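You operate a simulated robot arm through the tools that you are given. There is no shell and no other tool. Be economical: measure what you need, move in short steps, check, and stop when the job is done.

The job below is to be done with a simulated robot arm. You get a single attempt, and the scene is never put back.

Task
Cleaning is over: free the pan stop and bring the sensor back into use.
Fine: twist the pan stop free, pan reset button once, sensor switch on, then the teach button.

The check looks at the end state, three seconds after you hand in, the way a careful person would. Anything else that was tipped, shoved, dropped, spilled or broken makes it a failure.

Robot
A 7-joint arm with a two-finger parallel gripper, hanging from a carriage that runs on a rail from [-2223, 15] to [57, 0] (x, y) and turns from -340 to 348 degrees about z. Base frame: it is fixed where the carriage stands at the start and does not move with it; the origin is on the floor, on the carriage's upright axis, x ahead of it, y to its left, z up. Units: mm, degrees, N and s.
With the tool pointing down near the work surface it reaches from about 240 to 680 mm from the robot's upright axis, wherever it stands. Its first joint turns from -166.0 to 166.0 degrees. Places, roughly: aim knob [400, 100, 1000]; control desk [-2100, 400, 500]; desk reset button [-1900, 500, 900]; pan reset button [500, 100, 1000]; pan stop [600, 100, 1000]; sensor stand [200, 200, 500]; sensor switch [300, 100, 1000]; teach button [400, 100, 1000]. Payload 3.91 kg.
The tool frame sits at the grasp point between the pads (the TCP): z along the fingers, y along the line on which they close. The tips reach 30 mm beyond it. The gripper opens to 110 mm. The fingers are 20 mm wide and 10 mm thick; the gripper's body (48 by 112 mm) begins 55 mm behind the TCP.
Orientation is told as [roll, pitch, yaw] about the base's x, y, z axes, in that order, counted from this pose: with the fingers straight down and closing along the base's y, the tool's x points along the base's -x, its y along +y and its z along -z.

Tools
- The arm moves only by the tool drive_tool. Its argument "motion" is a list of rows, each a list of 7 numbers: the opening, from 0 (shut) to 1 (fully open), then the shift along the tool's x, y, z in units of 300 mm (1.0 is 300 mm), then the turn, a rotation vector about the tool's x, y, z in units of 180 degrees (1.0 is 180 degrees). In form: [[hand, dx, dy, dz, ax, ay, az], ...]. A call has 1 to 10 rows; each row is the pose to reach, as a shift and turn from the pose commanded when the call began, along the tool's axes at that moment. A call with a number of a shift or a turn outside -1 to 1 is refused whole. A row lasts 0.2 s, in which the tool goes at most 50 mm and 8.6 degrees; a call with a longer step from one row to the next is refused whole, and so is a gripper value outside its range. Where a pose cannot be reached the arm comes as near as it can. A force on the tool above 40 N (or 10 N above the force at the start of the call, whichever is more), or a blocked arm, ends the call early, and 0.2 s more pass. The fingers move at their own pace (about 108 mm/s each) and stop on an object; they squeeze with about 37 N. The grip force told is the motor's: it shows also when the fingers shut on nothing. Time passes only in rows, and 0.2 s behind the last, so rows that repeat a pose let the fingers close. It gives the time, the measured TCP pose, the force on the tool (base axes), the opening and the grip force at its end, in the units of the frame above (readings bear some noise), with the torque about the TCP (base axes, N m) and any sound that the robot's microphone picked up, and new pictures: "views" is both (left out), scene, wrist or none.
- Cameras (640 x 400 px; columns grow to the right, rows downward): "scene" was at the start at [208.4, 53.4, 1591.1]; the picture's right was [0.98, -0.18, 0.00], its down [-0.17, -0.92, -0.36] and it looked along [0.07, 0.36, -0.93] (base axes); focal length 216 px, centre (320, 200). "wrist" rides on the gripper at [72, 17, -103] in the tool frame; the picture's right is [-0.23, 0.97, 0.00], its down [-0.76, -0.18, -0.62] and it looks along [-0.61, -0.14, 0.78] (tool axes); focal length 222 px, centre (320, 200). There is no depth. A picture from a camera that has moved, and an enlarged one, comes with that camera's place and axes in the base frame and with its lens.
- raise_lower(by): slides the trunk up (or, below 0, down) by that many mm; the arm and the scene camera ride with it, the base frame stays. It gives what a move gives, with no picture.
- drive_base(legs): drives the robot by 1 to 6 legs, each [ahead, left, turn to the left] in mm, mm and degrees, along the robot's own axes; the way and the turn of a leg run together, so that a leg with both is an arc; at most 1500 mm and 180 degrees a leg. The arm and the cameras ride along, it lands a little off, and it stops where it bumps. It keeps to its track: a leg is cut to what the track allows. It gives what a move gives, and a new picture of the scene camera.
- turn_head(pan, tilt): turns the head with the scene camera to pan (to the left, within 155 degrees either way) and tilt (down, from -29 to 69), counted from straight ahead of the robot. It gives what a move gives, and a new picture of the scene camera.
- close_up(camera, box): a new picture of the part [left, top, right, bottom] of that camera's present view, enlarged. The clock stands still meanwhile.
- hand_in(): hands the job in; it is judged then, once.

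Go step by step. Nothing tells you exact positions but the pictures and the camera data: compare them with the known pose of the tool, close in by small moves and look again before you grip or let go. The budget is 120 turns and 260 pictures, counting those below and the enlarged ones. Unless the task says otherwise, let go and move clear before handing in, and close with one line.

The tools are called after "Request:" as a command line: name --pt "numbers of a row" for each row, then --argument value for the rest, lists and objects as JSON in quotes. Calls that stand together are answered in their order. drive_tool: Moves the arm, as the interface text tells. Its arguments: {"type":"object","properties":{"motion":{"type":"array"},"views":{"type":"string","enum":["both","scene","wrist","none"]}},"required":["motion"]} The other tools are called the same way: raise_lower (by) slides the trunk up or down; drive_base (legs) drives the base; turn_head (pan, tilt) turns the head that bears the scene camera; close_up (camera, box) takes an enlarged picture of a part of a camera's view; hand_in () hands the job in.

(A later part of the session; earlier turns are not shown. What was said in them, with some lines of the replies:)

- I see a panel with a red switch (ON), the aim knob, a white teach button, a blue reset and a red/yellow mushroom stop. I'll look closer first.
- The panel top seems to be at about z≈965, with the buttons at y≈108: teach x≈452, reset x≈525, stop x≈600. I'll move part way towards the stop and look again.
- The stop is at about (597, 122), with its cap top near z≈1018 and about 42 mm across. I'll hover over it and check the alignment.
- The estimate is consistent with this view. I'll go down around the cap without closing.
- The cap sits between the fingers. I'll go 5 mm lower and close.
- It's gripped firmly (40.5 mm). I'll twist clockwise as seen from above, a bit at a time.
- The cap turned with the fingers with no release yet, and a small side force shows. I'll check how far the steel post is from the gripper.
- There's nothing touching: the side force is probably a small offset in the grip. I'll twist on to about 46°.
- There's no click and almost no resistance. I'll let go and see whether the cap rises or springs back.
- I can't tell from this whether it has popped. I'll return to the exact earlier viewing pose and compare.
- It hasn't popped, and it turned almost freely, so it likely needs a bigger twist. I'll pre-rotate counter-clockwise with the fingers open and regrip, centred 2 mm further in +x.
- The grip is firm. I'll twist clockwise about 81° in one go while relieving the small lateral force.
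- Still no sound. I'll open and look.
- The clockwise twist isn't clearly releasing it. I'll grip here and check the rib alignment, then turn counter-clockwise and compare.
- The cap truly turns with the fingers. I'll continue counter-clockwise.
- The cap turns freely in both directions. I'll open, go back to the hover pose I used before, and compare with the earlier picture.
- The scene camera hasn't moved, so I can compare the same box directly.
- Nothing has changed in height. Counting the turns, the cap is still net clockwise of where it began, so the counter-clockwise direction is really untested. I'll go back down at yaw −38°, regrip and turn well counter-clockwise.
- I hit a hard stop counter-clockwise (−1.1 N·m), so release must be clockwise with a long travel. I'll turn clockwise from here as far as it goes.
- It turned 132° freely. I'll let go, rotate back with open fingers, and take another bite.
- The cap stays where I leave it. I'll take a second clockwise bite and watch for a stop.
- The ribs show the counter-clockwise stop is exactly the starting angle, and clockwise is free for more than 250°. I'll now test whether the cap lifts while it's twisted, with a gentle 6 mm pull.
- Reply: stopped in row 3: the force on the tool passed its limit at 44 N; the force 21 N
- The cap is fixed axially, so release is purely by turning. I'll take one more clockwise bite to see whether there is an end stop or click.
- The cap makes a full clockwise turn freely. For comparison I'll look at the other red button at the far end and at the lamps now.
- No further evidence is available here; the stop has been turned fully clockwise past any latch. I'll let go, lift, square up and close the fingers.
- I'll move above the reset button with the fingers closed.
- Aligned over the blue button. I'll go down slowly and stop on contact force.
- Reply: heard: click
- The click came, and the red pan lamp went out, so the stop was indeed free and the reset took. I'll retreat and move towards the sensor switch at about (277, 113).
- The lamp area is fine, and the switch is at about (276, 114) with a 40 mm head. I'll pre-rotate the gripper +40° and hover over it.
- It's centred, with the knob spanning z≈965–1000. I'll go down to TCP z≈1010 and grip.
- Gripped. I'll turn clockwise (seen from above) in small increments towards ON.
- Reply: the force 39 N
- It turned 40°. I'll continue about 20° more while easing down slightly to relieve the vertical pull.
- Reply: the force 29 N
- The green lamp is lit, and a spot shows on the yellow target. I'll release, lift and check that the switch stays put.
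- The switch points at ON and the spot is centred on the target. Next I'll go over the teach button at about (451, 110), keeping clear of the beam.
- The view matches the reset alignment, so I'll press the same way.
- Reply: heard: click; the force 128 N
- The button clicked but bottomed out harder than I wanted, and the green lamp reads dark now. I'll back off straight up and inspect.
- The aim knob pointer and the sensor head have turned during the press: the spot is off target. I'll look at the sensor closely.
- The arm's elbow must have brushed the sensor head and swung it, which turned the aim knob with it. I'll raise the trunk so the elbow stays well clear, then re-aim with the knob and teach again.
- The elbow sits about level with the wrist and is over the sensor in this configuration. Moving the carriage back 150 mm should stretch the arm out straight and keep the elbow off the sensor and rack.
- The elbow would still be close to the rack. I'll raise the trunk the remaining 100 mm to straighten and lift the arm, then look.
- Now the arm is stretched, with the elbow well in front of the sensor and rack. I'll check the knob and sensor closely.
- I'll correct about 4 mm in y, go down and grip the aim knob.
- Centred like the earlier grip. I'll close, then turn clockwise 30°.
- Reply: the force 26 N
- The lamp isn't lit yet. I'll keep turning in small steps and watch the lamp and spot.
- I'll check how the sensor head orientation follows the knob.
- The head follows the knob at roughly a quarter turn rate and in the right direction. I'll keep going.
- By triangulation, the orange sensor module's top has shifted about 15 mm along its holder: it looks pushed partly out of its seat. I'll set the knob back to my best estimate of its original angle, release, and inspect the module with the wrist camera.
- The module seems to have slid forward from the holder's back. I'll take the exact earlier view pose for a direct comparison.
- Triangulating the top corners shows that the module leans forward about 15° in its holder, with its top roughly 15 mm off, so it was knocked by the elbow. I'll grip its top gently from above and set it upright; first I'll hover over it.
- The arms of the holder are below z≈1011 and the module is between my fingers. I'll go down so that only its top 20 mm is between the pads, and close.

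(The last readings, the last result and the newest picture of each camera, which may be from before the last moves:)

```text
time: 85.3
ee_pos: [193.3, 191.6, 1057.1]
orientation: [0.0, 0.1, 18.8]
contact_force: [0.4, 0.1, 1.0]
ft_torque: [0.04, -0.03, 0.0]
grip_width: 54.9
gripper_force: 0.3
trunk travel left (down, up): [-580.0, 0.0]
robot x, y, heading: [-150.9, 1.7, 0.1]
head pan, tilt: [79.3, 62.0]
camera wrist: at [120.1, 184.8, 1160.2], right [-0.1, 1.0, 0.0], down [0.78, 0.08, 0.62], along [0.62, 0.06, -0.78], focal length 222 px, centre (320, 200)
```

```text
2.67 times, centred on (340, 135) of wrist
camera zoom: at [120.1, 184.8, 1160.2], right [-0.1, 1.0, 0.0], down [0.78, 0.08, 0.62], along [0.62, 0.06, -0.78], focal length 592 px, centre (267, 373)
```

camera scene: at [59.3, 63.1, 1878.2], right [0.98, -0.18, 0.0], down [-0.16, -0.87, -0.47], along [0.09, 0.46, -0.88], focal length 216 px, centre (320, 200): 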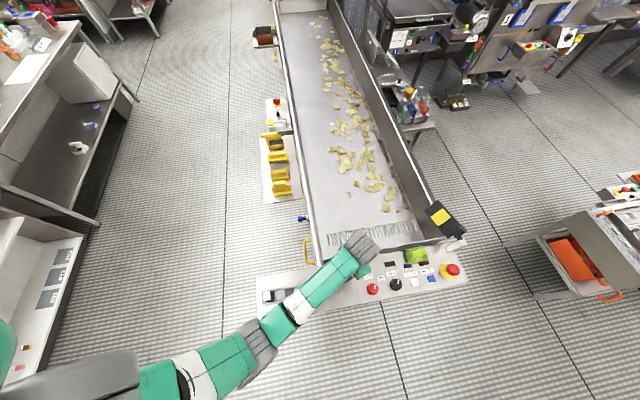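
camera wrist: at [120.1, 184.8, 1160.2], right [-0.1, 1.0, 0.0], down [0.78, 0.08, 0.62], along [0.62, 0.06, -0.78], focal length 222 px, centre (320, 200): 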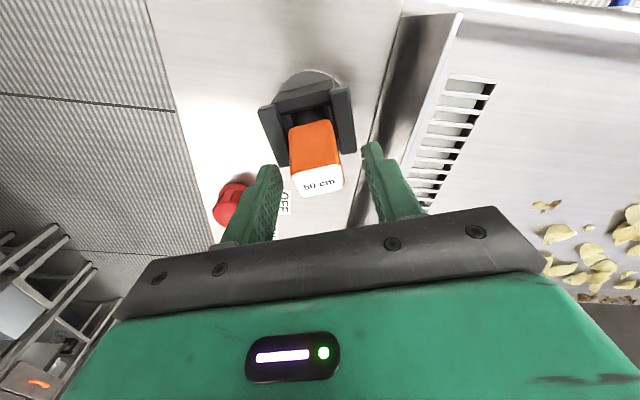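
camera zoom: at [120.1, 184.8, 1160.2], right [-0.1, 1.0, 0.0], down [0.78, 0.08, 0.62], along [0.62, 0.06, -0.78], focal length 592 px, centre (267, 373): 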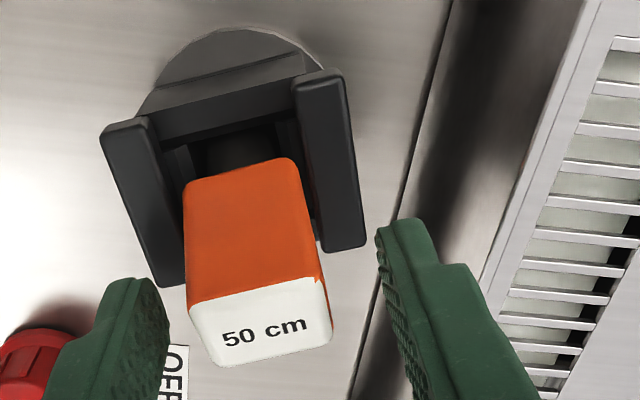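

The module's width at top and bottom confirms a lean of about 12–15° about a pivot near z≈1005. I'll close on it gently.

Request:
drive_tool --pt "0.4 0 0 0 0 0 0" --pt "0.3 0 0 0 0 0 0" --pt "0.2 0 0 0 0 0 0" --pt "0.2 0 0 0 0 0 0" --views "none"

Request:
close_up --camera "wrist" --box '[220, 60, 460, 210]'

```text
time: 86.3
ee_pos: [195.1, 191.7, 1058.0]
orientation: [0.1, 0.2, 18.8]
contact_force: [1.1, -1.8, 0.0]
ft_torque: [-0.06, -0.08, 0.03]
grip_width: 29.3
gripper_force: 36.8
trunk travel left (down, up): [-580.0, 0.0]
robot x, y, heading: [-154.8, 1.2, -0.0]
head pan, tilt: [79.3, 62.0]
```

```text
2.67 times, centred on (340, 135) of wrist
camera zoom: at [120.2, 184.4, 1160.4], right [-0.1, 1.0, 0.0], down [0.78, 0.08, 0.62], along [0.62, 0.06, -0.78], focal length 592 px, centre (267, 373)
```

zoom: 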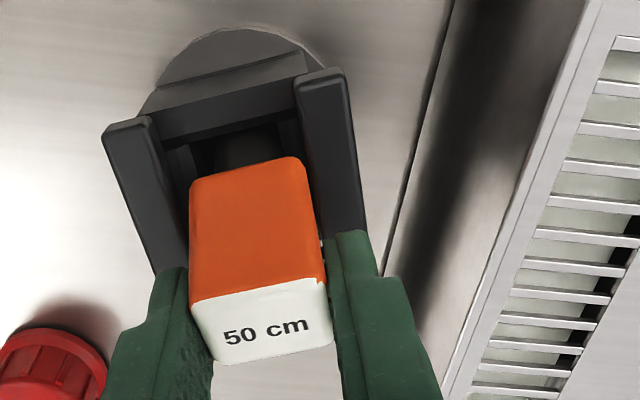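

It's held (29 mm) and moves easily. I'll lift it 3 mm, tilt it upright about −11.5° and shift it back about 14 mm towards the holder's back wall, checking forces.

Request:
drive_tool --pt "0.2 0 0 -0.01 0 0 0" --pt "0.2 0.015 0 -0.01 0 -0.02 0" --pt "0.2 0.03 0 -0.01 0 -0.04 0" --pt "0.2 0.045 0 -0.01 0 -0.06 0" --pt "0.2 0.047 0 -0.01 0 -0.064 0" --views "wrist"

Request:
close_up --camera "wrist" --box '[220, 60, 460, 210]'

Request:
close_up --camera "scene" --box '[330, 190, 490, 290]'

```text
time: 87.5
ee_pos: [181.6, 187.0, 1060.0]
orientation: [0.0, -11.4, 19.0]
contact_force: [-0.3, -3.0, -1.0]
ft_torque: [-0.19, 0.01, 0.01]
grip_width: 29.2
gripper_force: 37.5
trunk travel left (down, up): [-580.0, 0.0]
robot x, y, heading: [-150.8, -0.9, 0.1]
head pan, tilt: [79.3, 62.0]
camera wrist: at [89.7, 173.7, 1146.0], right [-0.1, 0.99, 0.04], down [0.65, 0.03, 0.76], along [0.76, 0.11, -0.65], focal length 222 px, centre (320, 200)
```

wrist: 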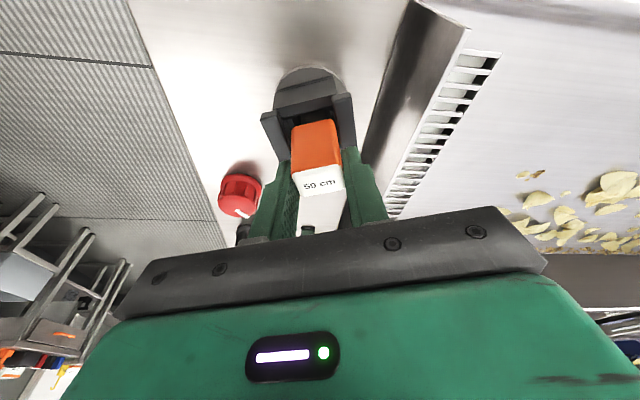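

```text
2.67 times, centred on (340, 135) of wrist
camera zoom: at [89.7, 173.7, 1146.0], right [-0.1, 0.99, 0.04], down [0.65, 0.03, 0.76], along [0.76, 0.11, -0.65], focal length 592 px, centre (267, 373)
```

zoom: 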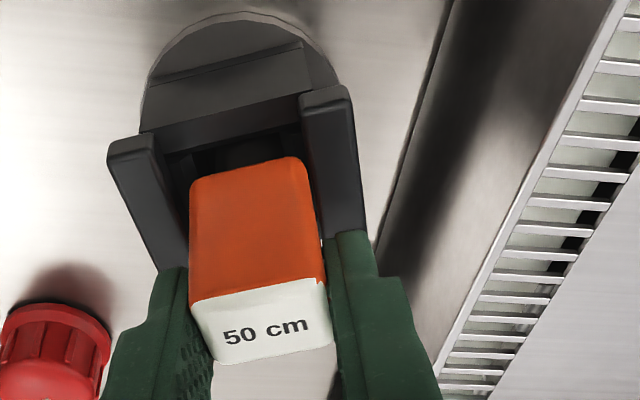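

```text
4.00 times, centred on (410, 240) of scene
camera zoom: at [59.3, 62.9, 1878.1], right [0.98, -0.18, 0.0], down [-0.16, -0.87, -0.47], along [0.09, 0.46, -0.88], focal length 862 px, centre (-40, 40)
```

zoom: 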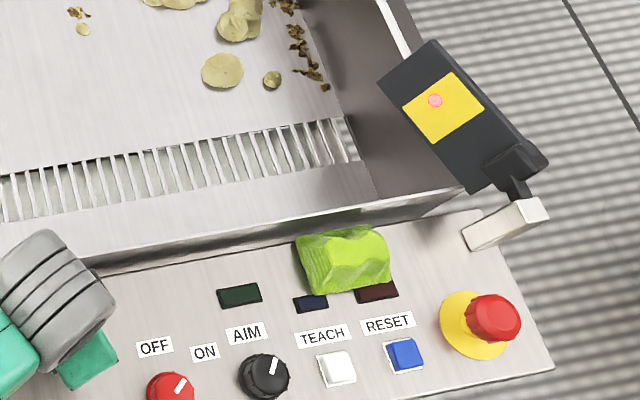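

The spot is back on the target. I'll lower it carefully to seat it, and watch the lamp.

Request:
drive_tool --pt "0.2 0.001 0 0.004 0 0 0" --pt "0.2 0.002 0 0.009 0 0 0" --pt "0.2 0.0025 0 0.012 0 0 0" --views "wrist"

Request:
close_up --camera "scene" --box '[330, 190, 490, 290]'

```text
time: 88.5
ee_pos: [182.6, 186.4, 1058.9]
orientation: [-0.1, -11.7, 18.8]
contact_force: [-6.8, -7.5, 22.5]
ft_torque: [-0.47, 0.4, 0.04]
grip_width: 29.3
gripper_force: 36.6
trunk travel left (down, up): [-580.0, 0.0]
robot x, y, heading: [-151.2, 1.3, 0.2]
head pan, tilt: [79.3, 62.0]
stopped in row 3: the force on the tool passed its limit at 42 N (the readings are from after the stop); the commanded pose is now the measured one
camera wrist: at [90.0, 174.1, 1144.5], right [-0.1, 0.99, 0.04], down [0.64, 0.03, 0.76], along [0.76, 0.11, -0.64], focal length 222 px, centre (320, 200)
```

wrist: 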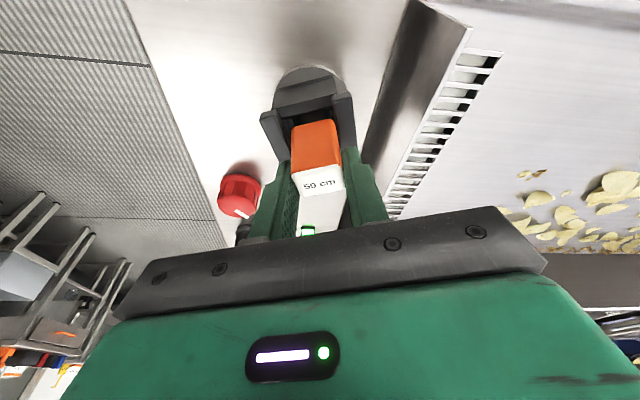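

```text
4.00 times, centred on (410, 240) of scene
camera zoom: at [59.1, 62.8, 1878.1], right [0.98, -0.18, 0.0], down [-0.16, -0.87, -0.47], along [0.09, 0.46, -0.88], focal length 862 px, centre (-40, 40)
```

zoom: 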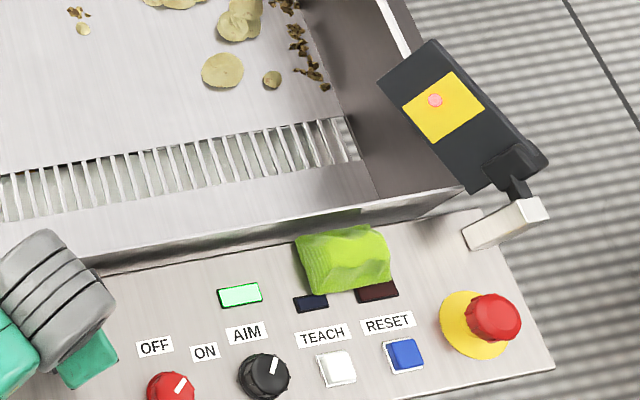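

The green lamp is on again: the module is seated. I'll ease the load, open and lift straight up.

Request:
drive_tool --pt "0.2 -0.0005 0 -0.002 0 0 0" --pt "0.3 -0.0005 0 -0.002 0 0 0" --pt "0.4 -0.0005 0 -0.002 0 0 0" --pt "0.5 -0.0005 0 -0.002 0 0 0" --pt "0.5 -0.01 0 -0.05 0 0 0" --pt "0.5 -0.03 0 -0.15 0 0 0" --pt "0.5 -0.06 0 -0.3 0 0 0"

Request:
close_up --camera "scene" --box '[330, 190, 490, 290]'

Request:
close_up --camera "wrist" --box '[220, 60, 460, 210]'

```text
time: 90.1
ee_pos: [179.3, 189.6, 1149.3]
orientation: [0.0, -11.6, 18.8]
contact_force: [-1.0, -0.7, -0.1]
ft_torque: [-0.01, -0.06, 0.0]
grip_width: 55.2
gripper_force: 0.1
trunk travel left (down, up): [-580.0, 0.0]
robot x, y, heading: [-152.4, 0.1, 0.0]
head pan, tilt: [79.3, 62.0]
camera scene: at [59.2, 63.0, 1878.1], right [0.98, -0.18, 0.0], down [-0.16, -0.87, -0.47], along [0.09, 0.46, -0.88], focal length 216 px, centre (320, 200)
camera wrist: at [87.8, 175.6, 1234.9], right [-0.1, 0.99, 0.05], down [0.65, 0.03, 0.76], along [0.76, 0.11, -0.64], focal length 222 px, centre (320, 200)
```

scene: 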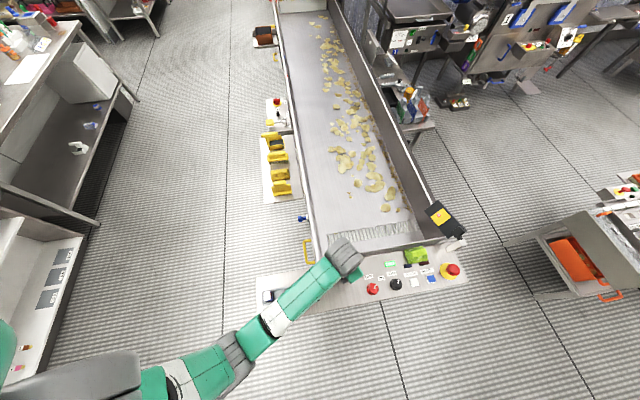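
wrist: 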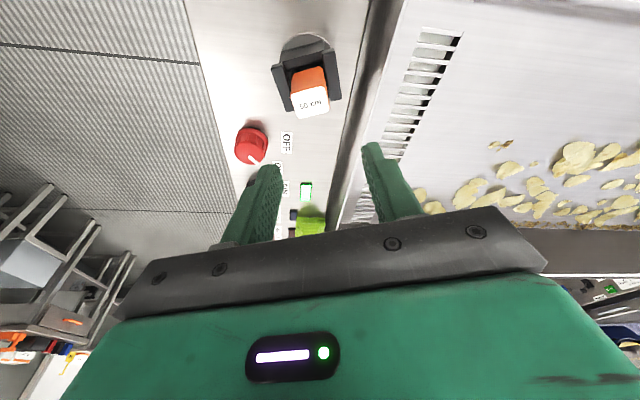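

```text
4.00 times, centred on (410, 240) of scene
camera zoom: at [59.2, 63.0, 1878.1], right [0.98, -0.18, 0.0], down [-0.16, -0.87, -0.47], along [0.09, 0.46, -0.88], focal length 862 px, centre (-40, 40)
```

zoom: 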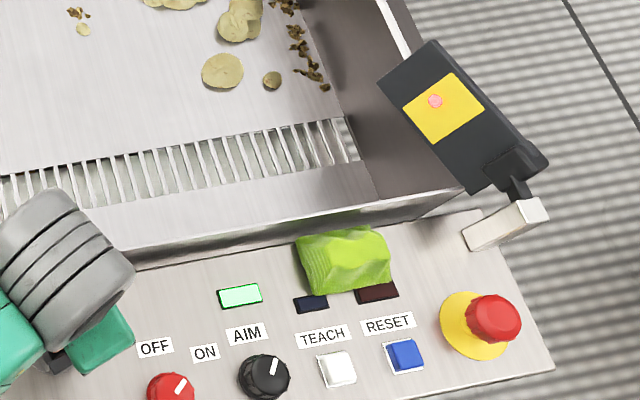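

```text
2.67 times, centred on (340, 135) of wrist
camera zoom: at [87.8, 175.6, 1234.9], right [-0.1, 0.99, 0.05], down [0.65, 0.03, 0.76], along [0.76, 0.11, -0.64], focal length 592 px, centre (267, 373)
```

zoom: 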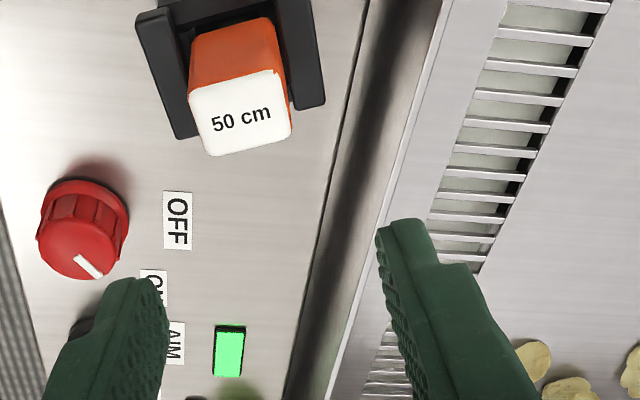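

It stays seated, lamp lit. The spot is slightly left of the original centre, so I'll give the aim knob a small clockwise trim. First I'll straighten the tool and go over the knob.

Request:
drive_tool --pt "0.6 0 0 0 0 0.032 0" --pt "0.6 0 0 0 0 0.0645 0" --pt "0.6 0 0 0 0 0.0645 0" --views "none"

Request:
drive_tool --pt "0.6 -0.104 -0.089 0 0 0 0" --pt "0.6 -0.208 -0.178 0 0 0 0" --pt "0.6 -0.312 -0.267 0 0 0 0" --pt "0.6 -0.416 -0.356 0 0 0 0" --pt "0.6 -0.521 -0.445 0 0 0 0" --pt "0.6 -0.521 -0.445 0.12 0 0 0" --pt "0.6 -0.521 -0.445 0.247 0 0 0" --pt "0.6 -0.521 -0.445 0.247 0 0 0"

Request:
close_up --camera "wrist" --box '[220, 60, 460, 210]'

```text
time: 90.9
ee_pos: [180.7, 188.1, 1149.1]
orientation: [0.1, 0.1, 18.8]
contact_force: [0.5, 0.2, 0.0]
ft_torque: [0.02, 0.02, -0.03]
grip_width: 65.9
gripper_force: 0.1
trunk travel left (down, up): [-580.0, 0.0]
robot x, y, heading: [-150.8, 2.1, 0.1]
head pan, tilt: [79.3, 62.0]
```

```text
time: 92.7
ee_pos: [373.5, 114.5, 1073.7]
orientation: [0.0, 0.0, 18.8]
contact_force: [0.2, 0.8, -0.3]
ft_torque: [0.0, -0.03, 0.01]
grip_width: 66.1
gripper_force: 0.0
trunk travel left (down, up): [-580.0, 0.0]
robot x, y, heading: [-148.0, -1.6, 0.1]
head pan, tilt: [79.3, 62.0]
camera scene: at [59.2, 63.0, 1878.2], right [0.98, -0.18, 0.0], down [-0.16, -0.87, -0.47], along [0.09, 0.46, -0.88], focal length 216 px, centre (320, 200)
camera wrist: at [299.6, 106.4, 1176.5], right [-0.1, 1.0, 0.0], down [0.78, 0.08, 0.62], along [0.62, 0.06, -0.78], focal length 222 px, centre (320, 200)
```

scene: 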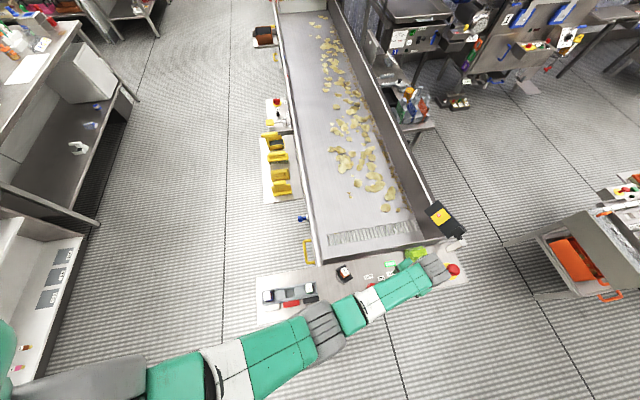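
wrist: 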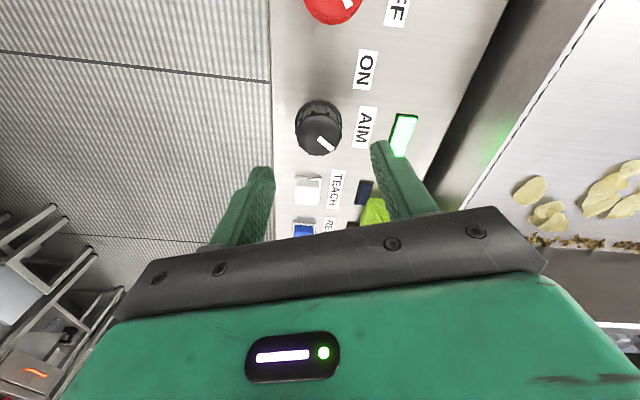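

```text
2.67 times, centred on (340, 135) of wrist
camera zoom: at [299.6, 106.4, 1176.5], right [-0.1, 1.0, 0.0], down [0.78, 0.08, 0.62], along [0.62, 0.06, -0.78], focal length 592 px, centre (267, 373)
```

zoom: 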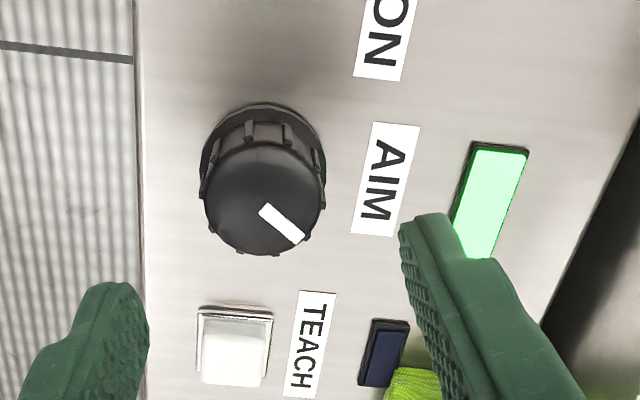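

Centred. I'll grip the knob and trim about 6° clockwise.

Request:
drive_tool --pt "0.6 0.007 -0.003 0.1 0 0 0" --pt "0.6 0.007 -0.003 0.16 0 0 0" --pt "0.6 0.007 -0.003 0.2 0 0 0" --pt "0.5 0.007 -0.003 0.2 0 0 0" --pt "0.3 0.007 -0.003 0.2 0 0 0" --pt "0.2 0.007 -0.003 0.2 0 0 0" --pt "0.2 0.007 -0.003 0.2 0 0 0" --pt "0.2 0.007 -0.003 0.2 0 0 0.033" --pt "0.2 0.007 -0.003 0.2 0 0 0.033" --views "scene"

Request:
close_up --camera "scene" --box '[390, 180, 470, 230]'

```text
time: 94.7
ee_pos: [367.8, 112.3, 1015.2]
orientation: [0.0, 0.0, 12.8]
contact_force: [2.0, 3.5, -9.7]
ft_torque: [-0.33, -0.45, -0.01]
grip_width: 37.7
gripper_force: 45.6
trunk travel left (down, up): [-580.0, 0.0]
robot x, y, heading: [-151.7, -0.3, 0.1]
head pan, tilt: [79.3, 62.0]
camera scene: at [59.1, 63.2, 1878.1], right [0.98, -0.18, 0.0], down [-0.16, -0.87, -0.47], along [0.09, 0.46, -0.88], focal length 216 px, centre (320, 200)
```

scene: 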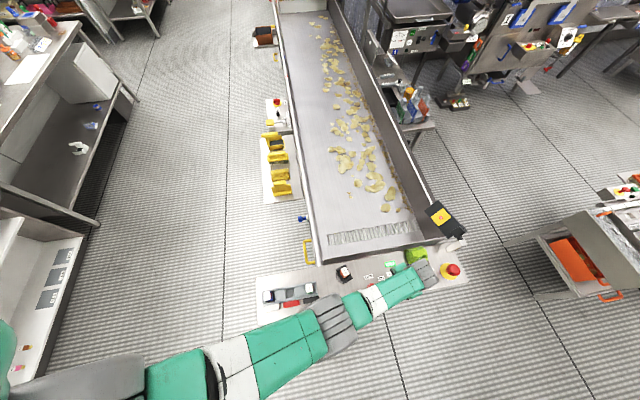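

```text
8.00 times, centred on (430, 205) of scene
camera zoom: at [59.1, 63.2, 1878.1], right [0.98, -0.18, 0.0], down [-0.16, -0.87, -0.47], along [0.09, 0.46, -0.88], focal length 1724 px, centre (-560, 160)
```

zoom: 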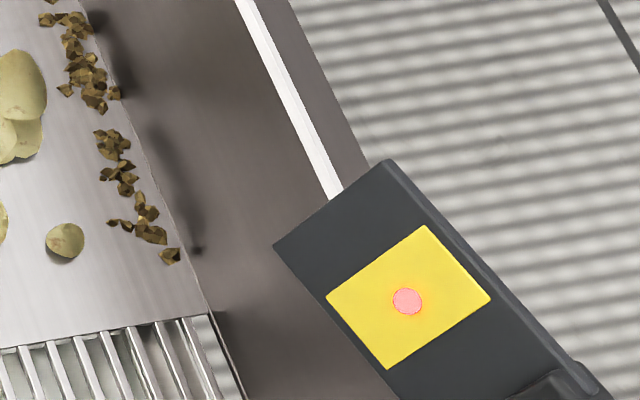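

The spot is dead centre. I'll release, lift, close the fingers and go over teach.

Request:
drive_tool --pt "0.4 0 0 0 0 0 0" --pt "0.6 0 0 0 0 0 0" --pt "0.6 0 0 -0.1 0 0 0" --pt "0.6 0 0 -0.22 0 0 0" --pt "0.3 -0.08 -0.02 -0.26 0 0 0.03" --pt "0 -0.18 -0.04 -0.26 0 0 0.071" --pt "0 -0.272 -0.063 -0.26 0 0 0.071" --pt "0 -0.272 -0.063 -0.18 0 0 0.071" --pt "0 -0.272 -0.063 -0.08 0 0 0.071" --pt "0 -0.272 -0.063 -0.08 0 0 0.071"

Request:
close_up --camera "wrist" --box '[220, 60, 460, 210]'

Request:
close_up --camera "scene" --box '[310, 190, 470, 290]'

```text
time: 96.9
ee_pos: [427.1, 104.8, 1064.6]
orientation: [0.0, 0.1, 0.2]
contact_force: [-0.2, 0.8, 0.0]
ft_torque: [0.0, 0.01, 0.0]
grip_width: 0.2
gripper_force: 36.5
out of reach, approached as far as the arm can: row 7, 8, 9, 10
trunk travel left (down, up): [-580.0, 0.0]
robot x, y, heading: [-151.4, 3.7, -0.1]
head pan, tilt: [79.3, 62.0]
camera scene: at [59.2, 63.1, 1878.2], right [0.98, -0.18, 0.0], down [-0.16, -0.87, -0.47], along [0.09, 0.46, -0.88], focal length 216 px, centre (320, 200)
camera wrist: at [355.3, 120.9, 1167.1], right [0.23, 0.97, 0.0], down [0.76, -0.18, 0.62], along [0.61, -0.14, -0.78], focal length 222 px, centre (320, 200)
```

scene: 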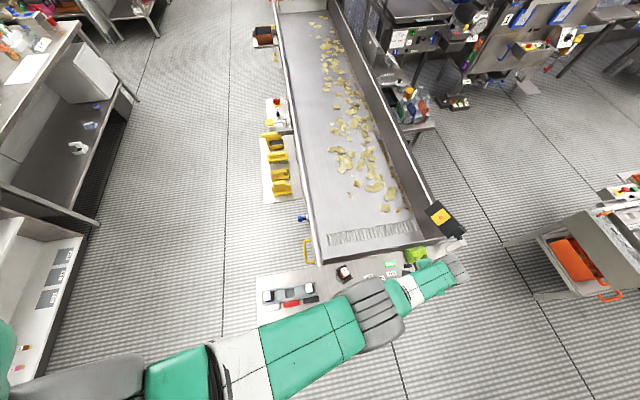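
wrist: 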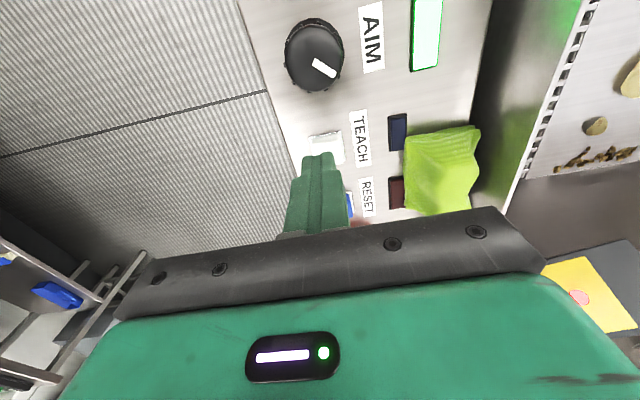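

```text
2.67 times, centred on (340, 135) of wrist
camera zoom: at [355.3, 120.9, 1167.1], right [0.23, 0.97, 0.0], down [0.76, -0.18, 0.62], along [0.61, -0.14, -0.78], focal length 592 px, centre (267, 373)
```

zoom: 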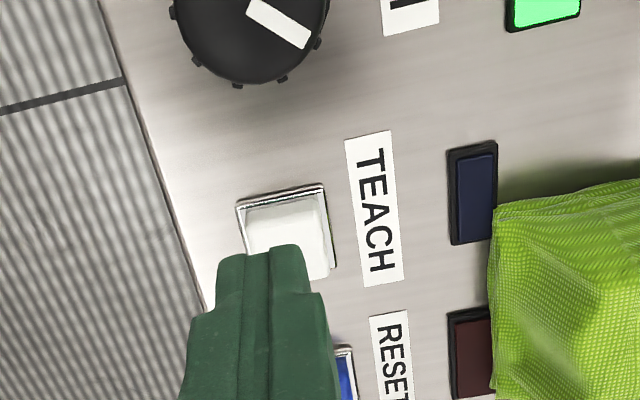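

```text
4.00 times, centred on (390, 240) of scene
camera zoom: at [59.2, 63.1, 1878.2], right [0.98, -0.18, 0.0], down [-0.16, -0.87, -0.47], along [0.09, 0.46, -0.88], focal length 862 px, centre (40, 40)
```

zoom: 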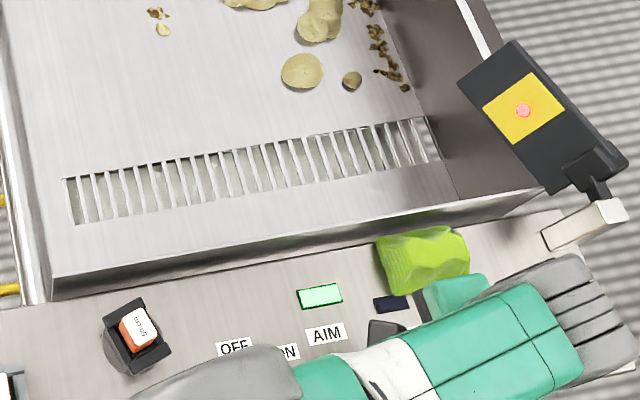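

The arm is out of reach from here. I'll lift a little and bring the carriage 75 mm forward, which keeps the same stretched posture over teach.

Request:
drive_tool --pt "0 0.05 0 -0.1 0 0 0" --pt "0 0.08 0 -0.2 0 0 0" --pt "0 0.08 0 -0.2 0 0 0" --views "none"

Request:
drive_base --legs '[[75, 0, 0]]'

```text
time: 97.7
ee_pos: [402.7, 105.4, 1126.2]
orientation: [0.0, 0.1, 0.1]
contact_force: [0.2, 0.6, 0.7]
ft_torque: [-0.01, -0.01, 0.02]
grip_width: 0.0
gripper_force: 37.2
trunk travel left (down, up): [-580.0, 0.0]
robot x, y, heading: [-145.9, 3.0, 0.1]
head pan, tilt: [79.3, 62.0]
```

```text
time: 98.7
ee_pos: [477.3, 106.0, 1125.9]
orientation: [0.0, 0.1, 0.2]
contact_force: [0.3, -0.4, 0.2]
ft_torque: [-0.03, -0.02, 0.01]
grip_width: 0.1
gripper_force: 36.6
trunk travel left (down, up): [-580.0, 0.0]
robot x, y, heading: [-74.5, -1.7, 0.3]
head pan, tilt: [79.3, 62.0]
camera scene: at [133.4, 62.8, 1878.2], right [0.98, -0.18, 0.0], down [-0.16, -0.87, -0.47], along [0.09, 0.46, -0.88], focal length 216 px, centre (320, 200)
```

scene: 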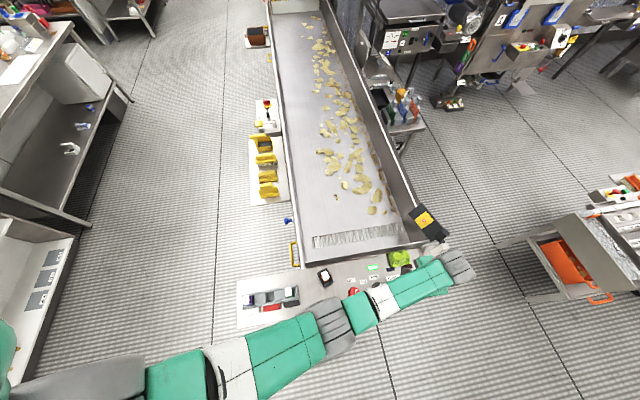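

Now I'll hover at (450, 111) as before.

Request:
drive_tool --pt "0 0.09 0.017 0.0 0 0 0" --pt "0 0.09 0.017 0.12 0 0 0" --pt "0 0.09 0.017 0.24 0 0 0" --pt "0 0.09 0.017 0.293 0 0 0" --pt "0 0.09 0.017 0.293 0 0 0"

Request:
close_up --camera "wrist" --box '[220, 60, 460, 210]'

Request:
close_up --camera "scene" --box '[290, 190, 450, 290]'

```text
time: 99.9
ee_pos: [449.0, 109.8, 1039.2]
orientation: [0.0, 0.2, 0.2]
contact_force: [-0.9, 0.3, 0.0]
ft_torque: [0.02, 0.07, -0.04]
grip_width: 0.2
gripper_force: 36.9
trunk travel left (down, up): [-580.0, 0.0]
robot x, y, heading: [-77.7, 2.4, 0.3]
head pan, tilt: [79.3, 62.0]
camera scene: at [133.4, 62.8, 1878.2], right [0.98, -0.18, 0.0], down [-0.16, -0.87, -0.47], along [0.09, 0.46, -0.88], focal length 216 px, centre (320, 200)
camera wrist: at [377.5, 126.7, 1140.7], right [0.22, 0.97, 0.0], down [0.76, -0.18, 0.62], along [0.61, -0.14, -0.78], focal length 222 px, centre (320, 200)
```

scene: 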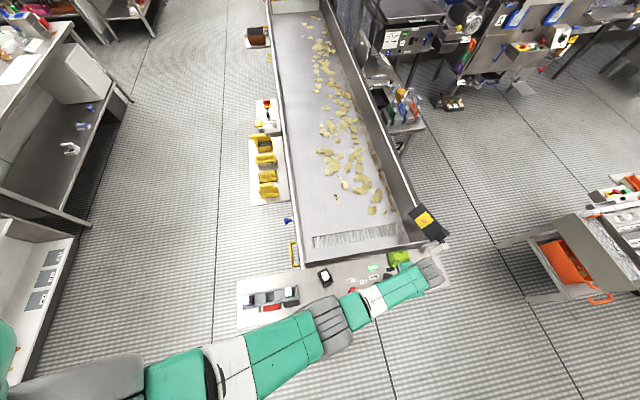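
wrist: 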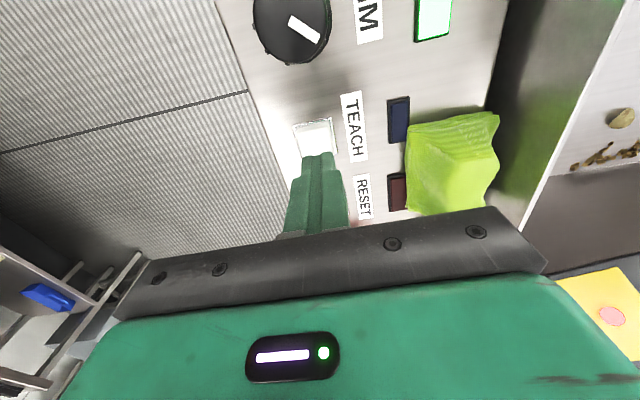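

```text
2.67 times, centred on (340, 135) of wrist
camera zoom: at [377.5, 126.7, 1140.7], right [0.22, 0.97, 0.0], down [0.76, -0.18, 0.62], along [0.61, -0.14, -0.78], focal length 592 px, centre (267, 373)
```

zoom: 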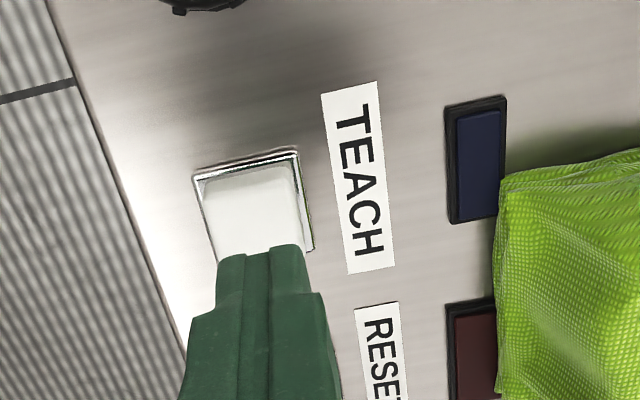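

```text
4.00 times, centred on (370, 240) of scene
camera zoom: at [133.4, 62.8, 1878.2], right [0.98, -0.18, 0.0], down [-0.16, -0.87, -0.47], along [0.09, 0.46, -0.88], focal length 862 px, centre (120, 40)
```

zoom: 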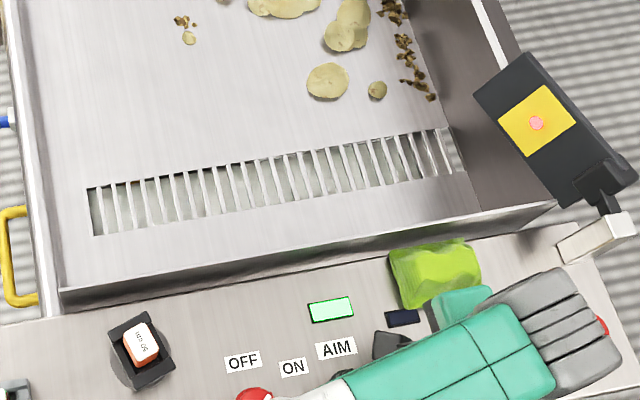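

Everything is lit and the sensor is clear of the arm. I'll press slowly, watching the force.

Request:
drive_tool --pt "0 0 0.003 0.03 0 0 0" --pt "0 0 0.003 0.05 0 0 0" --pt "0 0 0.003 0.065 0 0 0" --pt "0 0 0.003 0.075 0 0 0" --views "wrist"

```text
time: 100.9
ee_pos: [449.9, 109.5, 1015.8]
orientation: [0.0, 0.1, 0.2]
contact_force: [0.6, -0.8, -1.0]
ft_torque: [0.0, 0.0, 0.0]
grip_width: 0.1
gripper_force: 37.3
trunk travel left (down, up): [-580.0, 0.0]
robot x, y, heading: [-73.8, 2.0, 0.2]
head pan, tilt: [79.3, 62.0]
camera wrist: at [377.2, 127.2, 1117.8], right [0.22, 0.97, 0.0], down [0.76, -0.18, 0.62], along [0.61, -0.14, -0.78], focal length 222 px, centre (320, 200)
```

wrist: 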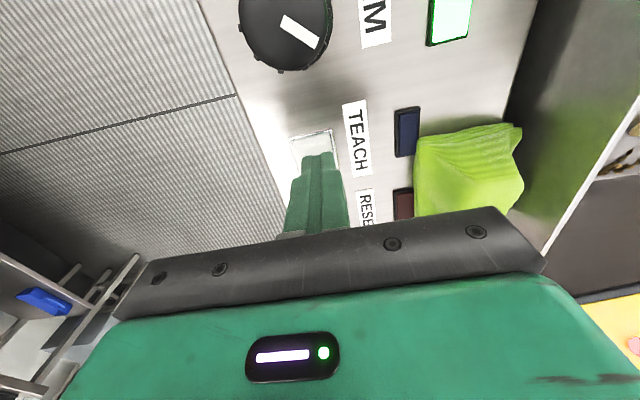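

Request:
drive_tool --pt "0 0 0 0.006 0 0 0" --pt "0 0 0 0.012 0 0 0" --pt "0 0 0 0.018 0 0 0" --pt "0 0 0 0.022 0 0 0" --views "wrist"

```text
time: 101.9
ee_pos: [449.2, 110.6, 1009.3]
orientation: [0.0, 0.1, 0.2]
contact_force: [-6.2, -3.1, 12.7]
ft_torque: [-0.08, 0.16, -0.04]
grip_width: 0.0
gripper_force: 37.4
trunk travel left (down, up): [-580.0, 0.0]
robot x, y, heading: [-81.6, -1.8, 0.4]
head pan, tilt: [79.3, 62.0]
heard: click
camera wrist: at [377.6, 127.6, 1111.4], right [0.22, 0.97, 0.0], down [0.76, -0.18, 0.62], along [0.61, -0.14, -0.78], focal length 222 px, centre (320, 200)
```

wrist: 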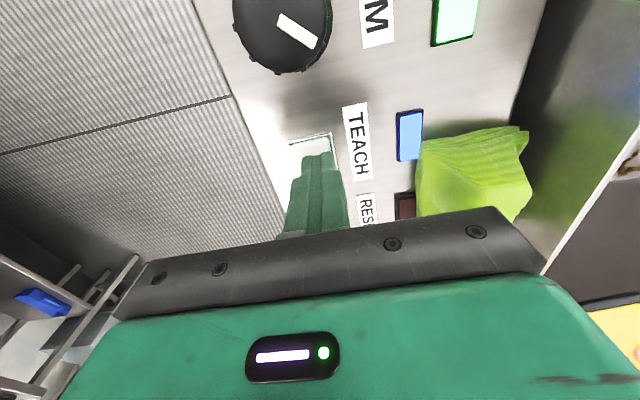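

The blue teach lamp is lit and the green one stays on. I'll retreat straight up and then back out of the way, and check the final state.

Request:
drive_tool --pt "0 0 0 -0.08 0 0 0" --pt "0 0 0 -0.22 0 0 0" --pt "0 0 0 -0.38 0 0 0" --pt "0 0 0 -0.54 0 0 0" --pt "0 0 -0.12 -0.64 0 0 0" --pt "0 0 -0.26 -0.7 0 0 0" --pt "0 0 -0.4 -0.75 0 0 0"

Request:
close_up --camera "scene" --box '[290, 190, 450, 290]'

Request:
close_up --camera "scene" --box '[225, 240, 385, 340]'

```text
time: 103.5
ee_pos: [451.1, -7.7, 1233.5]
orientation: [0.0, 0.1, 0.1]
contact_force: [-1.0, -0.5, 0.3]
ft_torque: [-0.03, 0.0, -0.02]
grip_width: 0.0
gripper_force: 36.3
trunk travel left (down, up): [-580.0, 0.0]
robot x, y, heading: [-76.7, -3.4, 0.3]
head pan, tilt: [79.3, 62.0]
camera scene: at [133.4, 63.0, 1878.2], right [0.98, -0.18, 0.0], down [-0.16, -0.87, -0.47], along [0.09, 0.46, -0.88], focal length 216 px, centre (320, 200)
camera wrist: at [379.3, 8.9, 1336.3], right [0.22, 0.97, 0.0], down [0.76, -0.17, 0.62], along [0.61, -0.14, -0.78], focal length 222 px, centre (320, 200)
```

scene: 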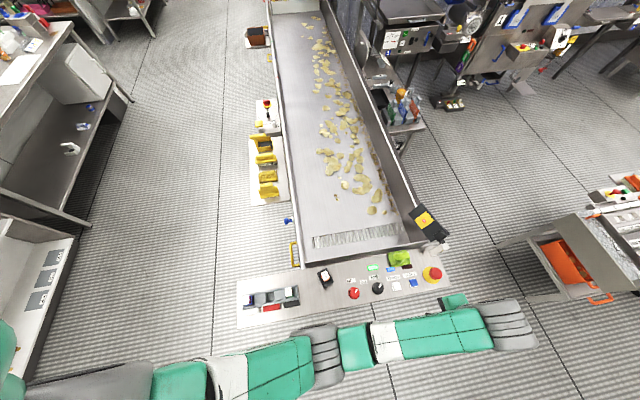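
wrist: 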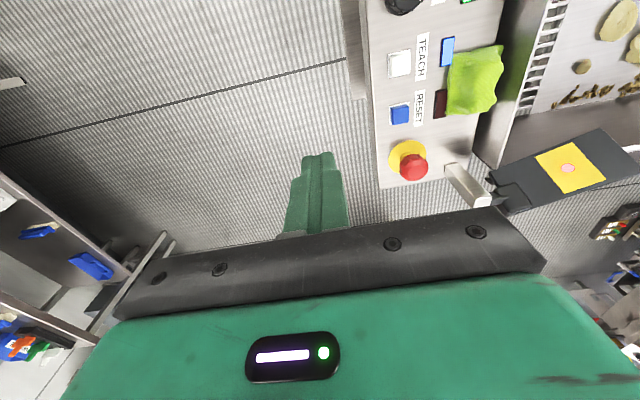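

```text
4.00 times, centred on (370, 240) of scene
camera zoom: at [133.4, 63.0, 1878.2], right [0.98, -0.18, 0.0], down [-0.16, -0.87, -0.47], along [0.09, 0.46, -0.88], focal length 862 px, centre (120, 40)
```

zoom: 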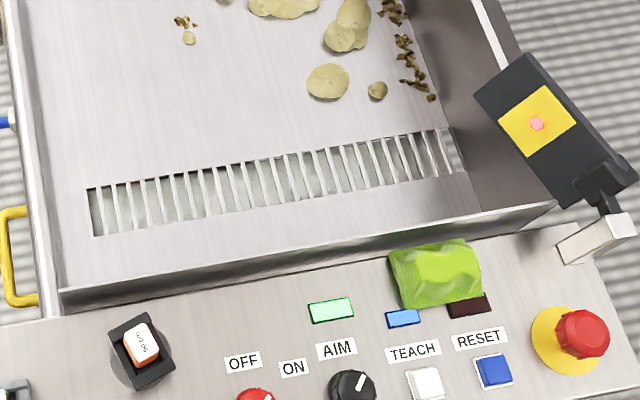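

```text
4.00 times, centred on (305, 290) of scene
camera zoom: at [133.4, 63.0, 1878.2], right [0.98, -0.18, 0.0], down [-0.16, -0.87, -0.47], along [0.09, 0.46, -0.88], focal length 862 px, centre (380, -160)
```

zoom: 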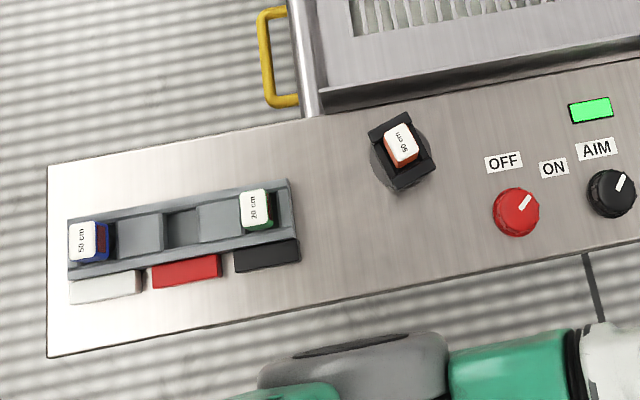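

The final check is good: the pan lamp is out, and the green and blue lamps are lit. The spot is centred on the target, the module is upright, the rack is undisturbed and the arm is clear, so I'm handing in.

Request:
hand_in

```text
The job is handed in.
```

The job is done: the pan stop is free, pan reset was pressed once, the sensor is on and its teach is done. My first teach press knocked the sensor module and the aim knob with the arm's elbow, so I reseated the module, re-centred the aim and pressed teach a second time.
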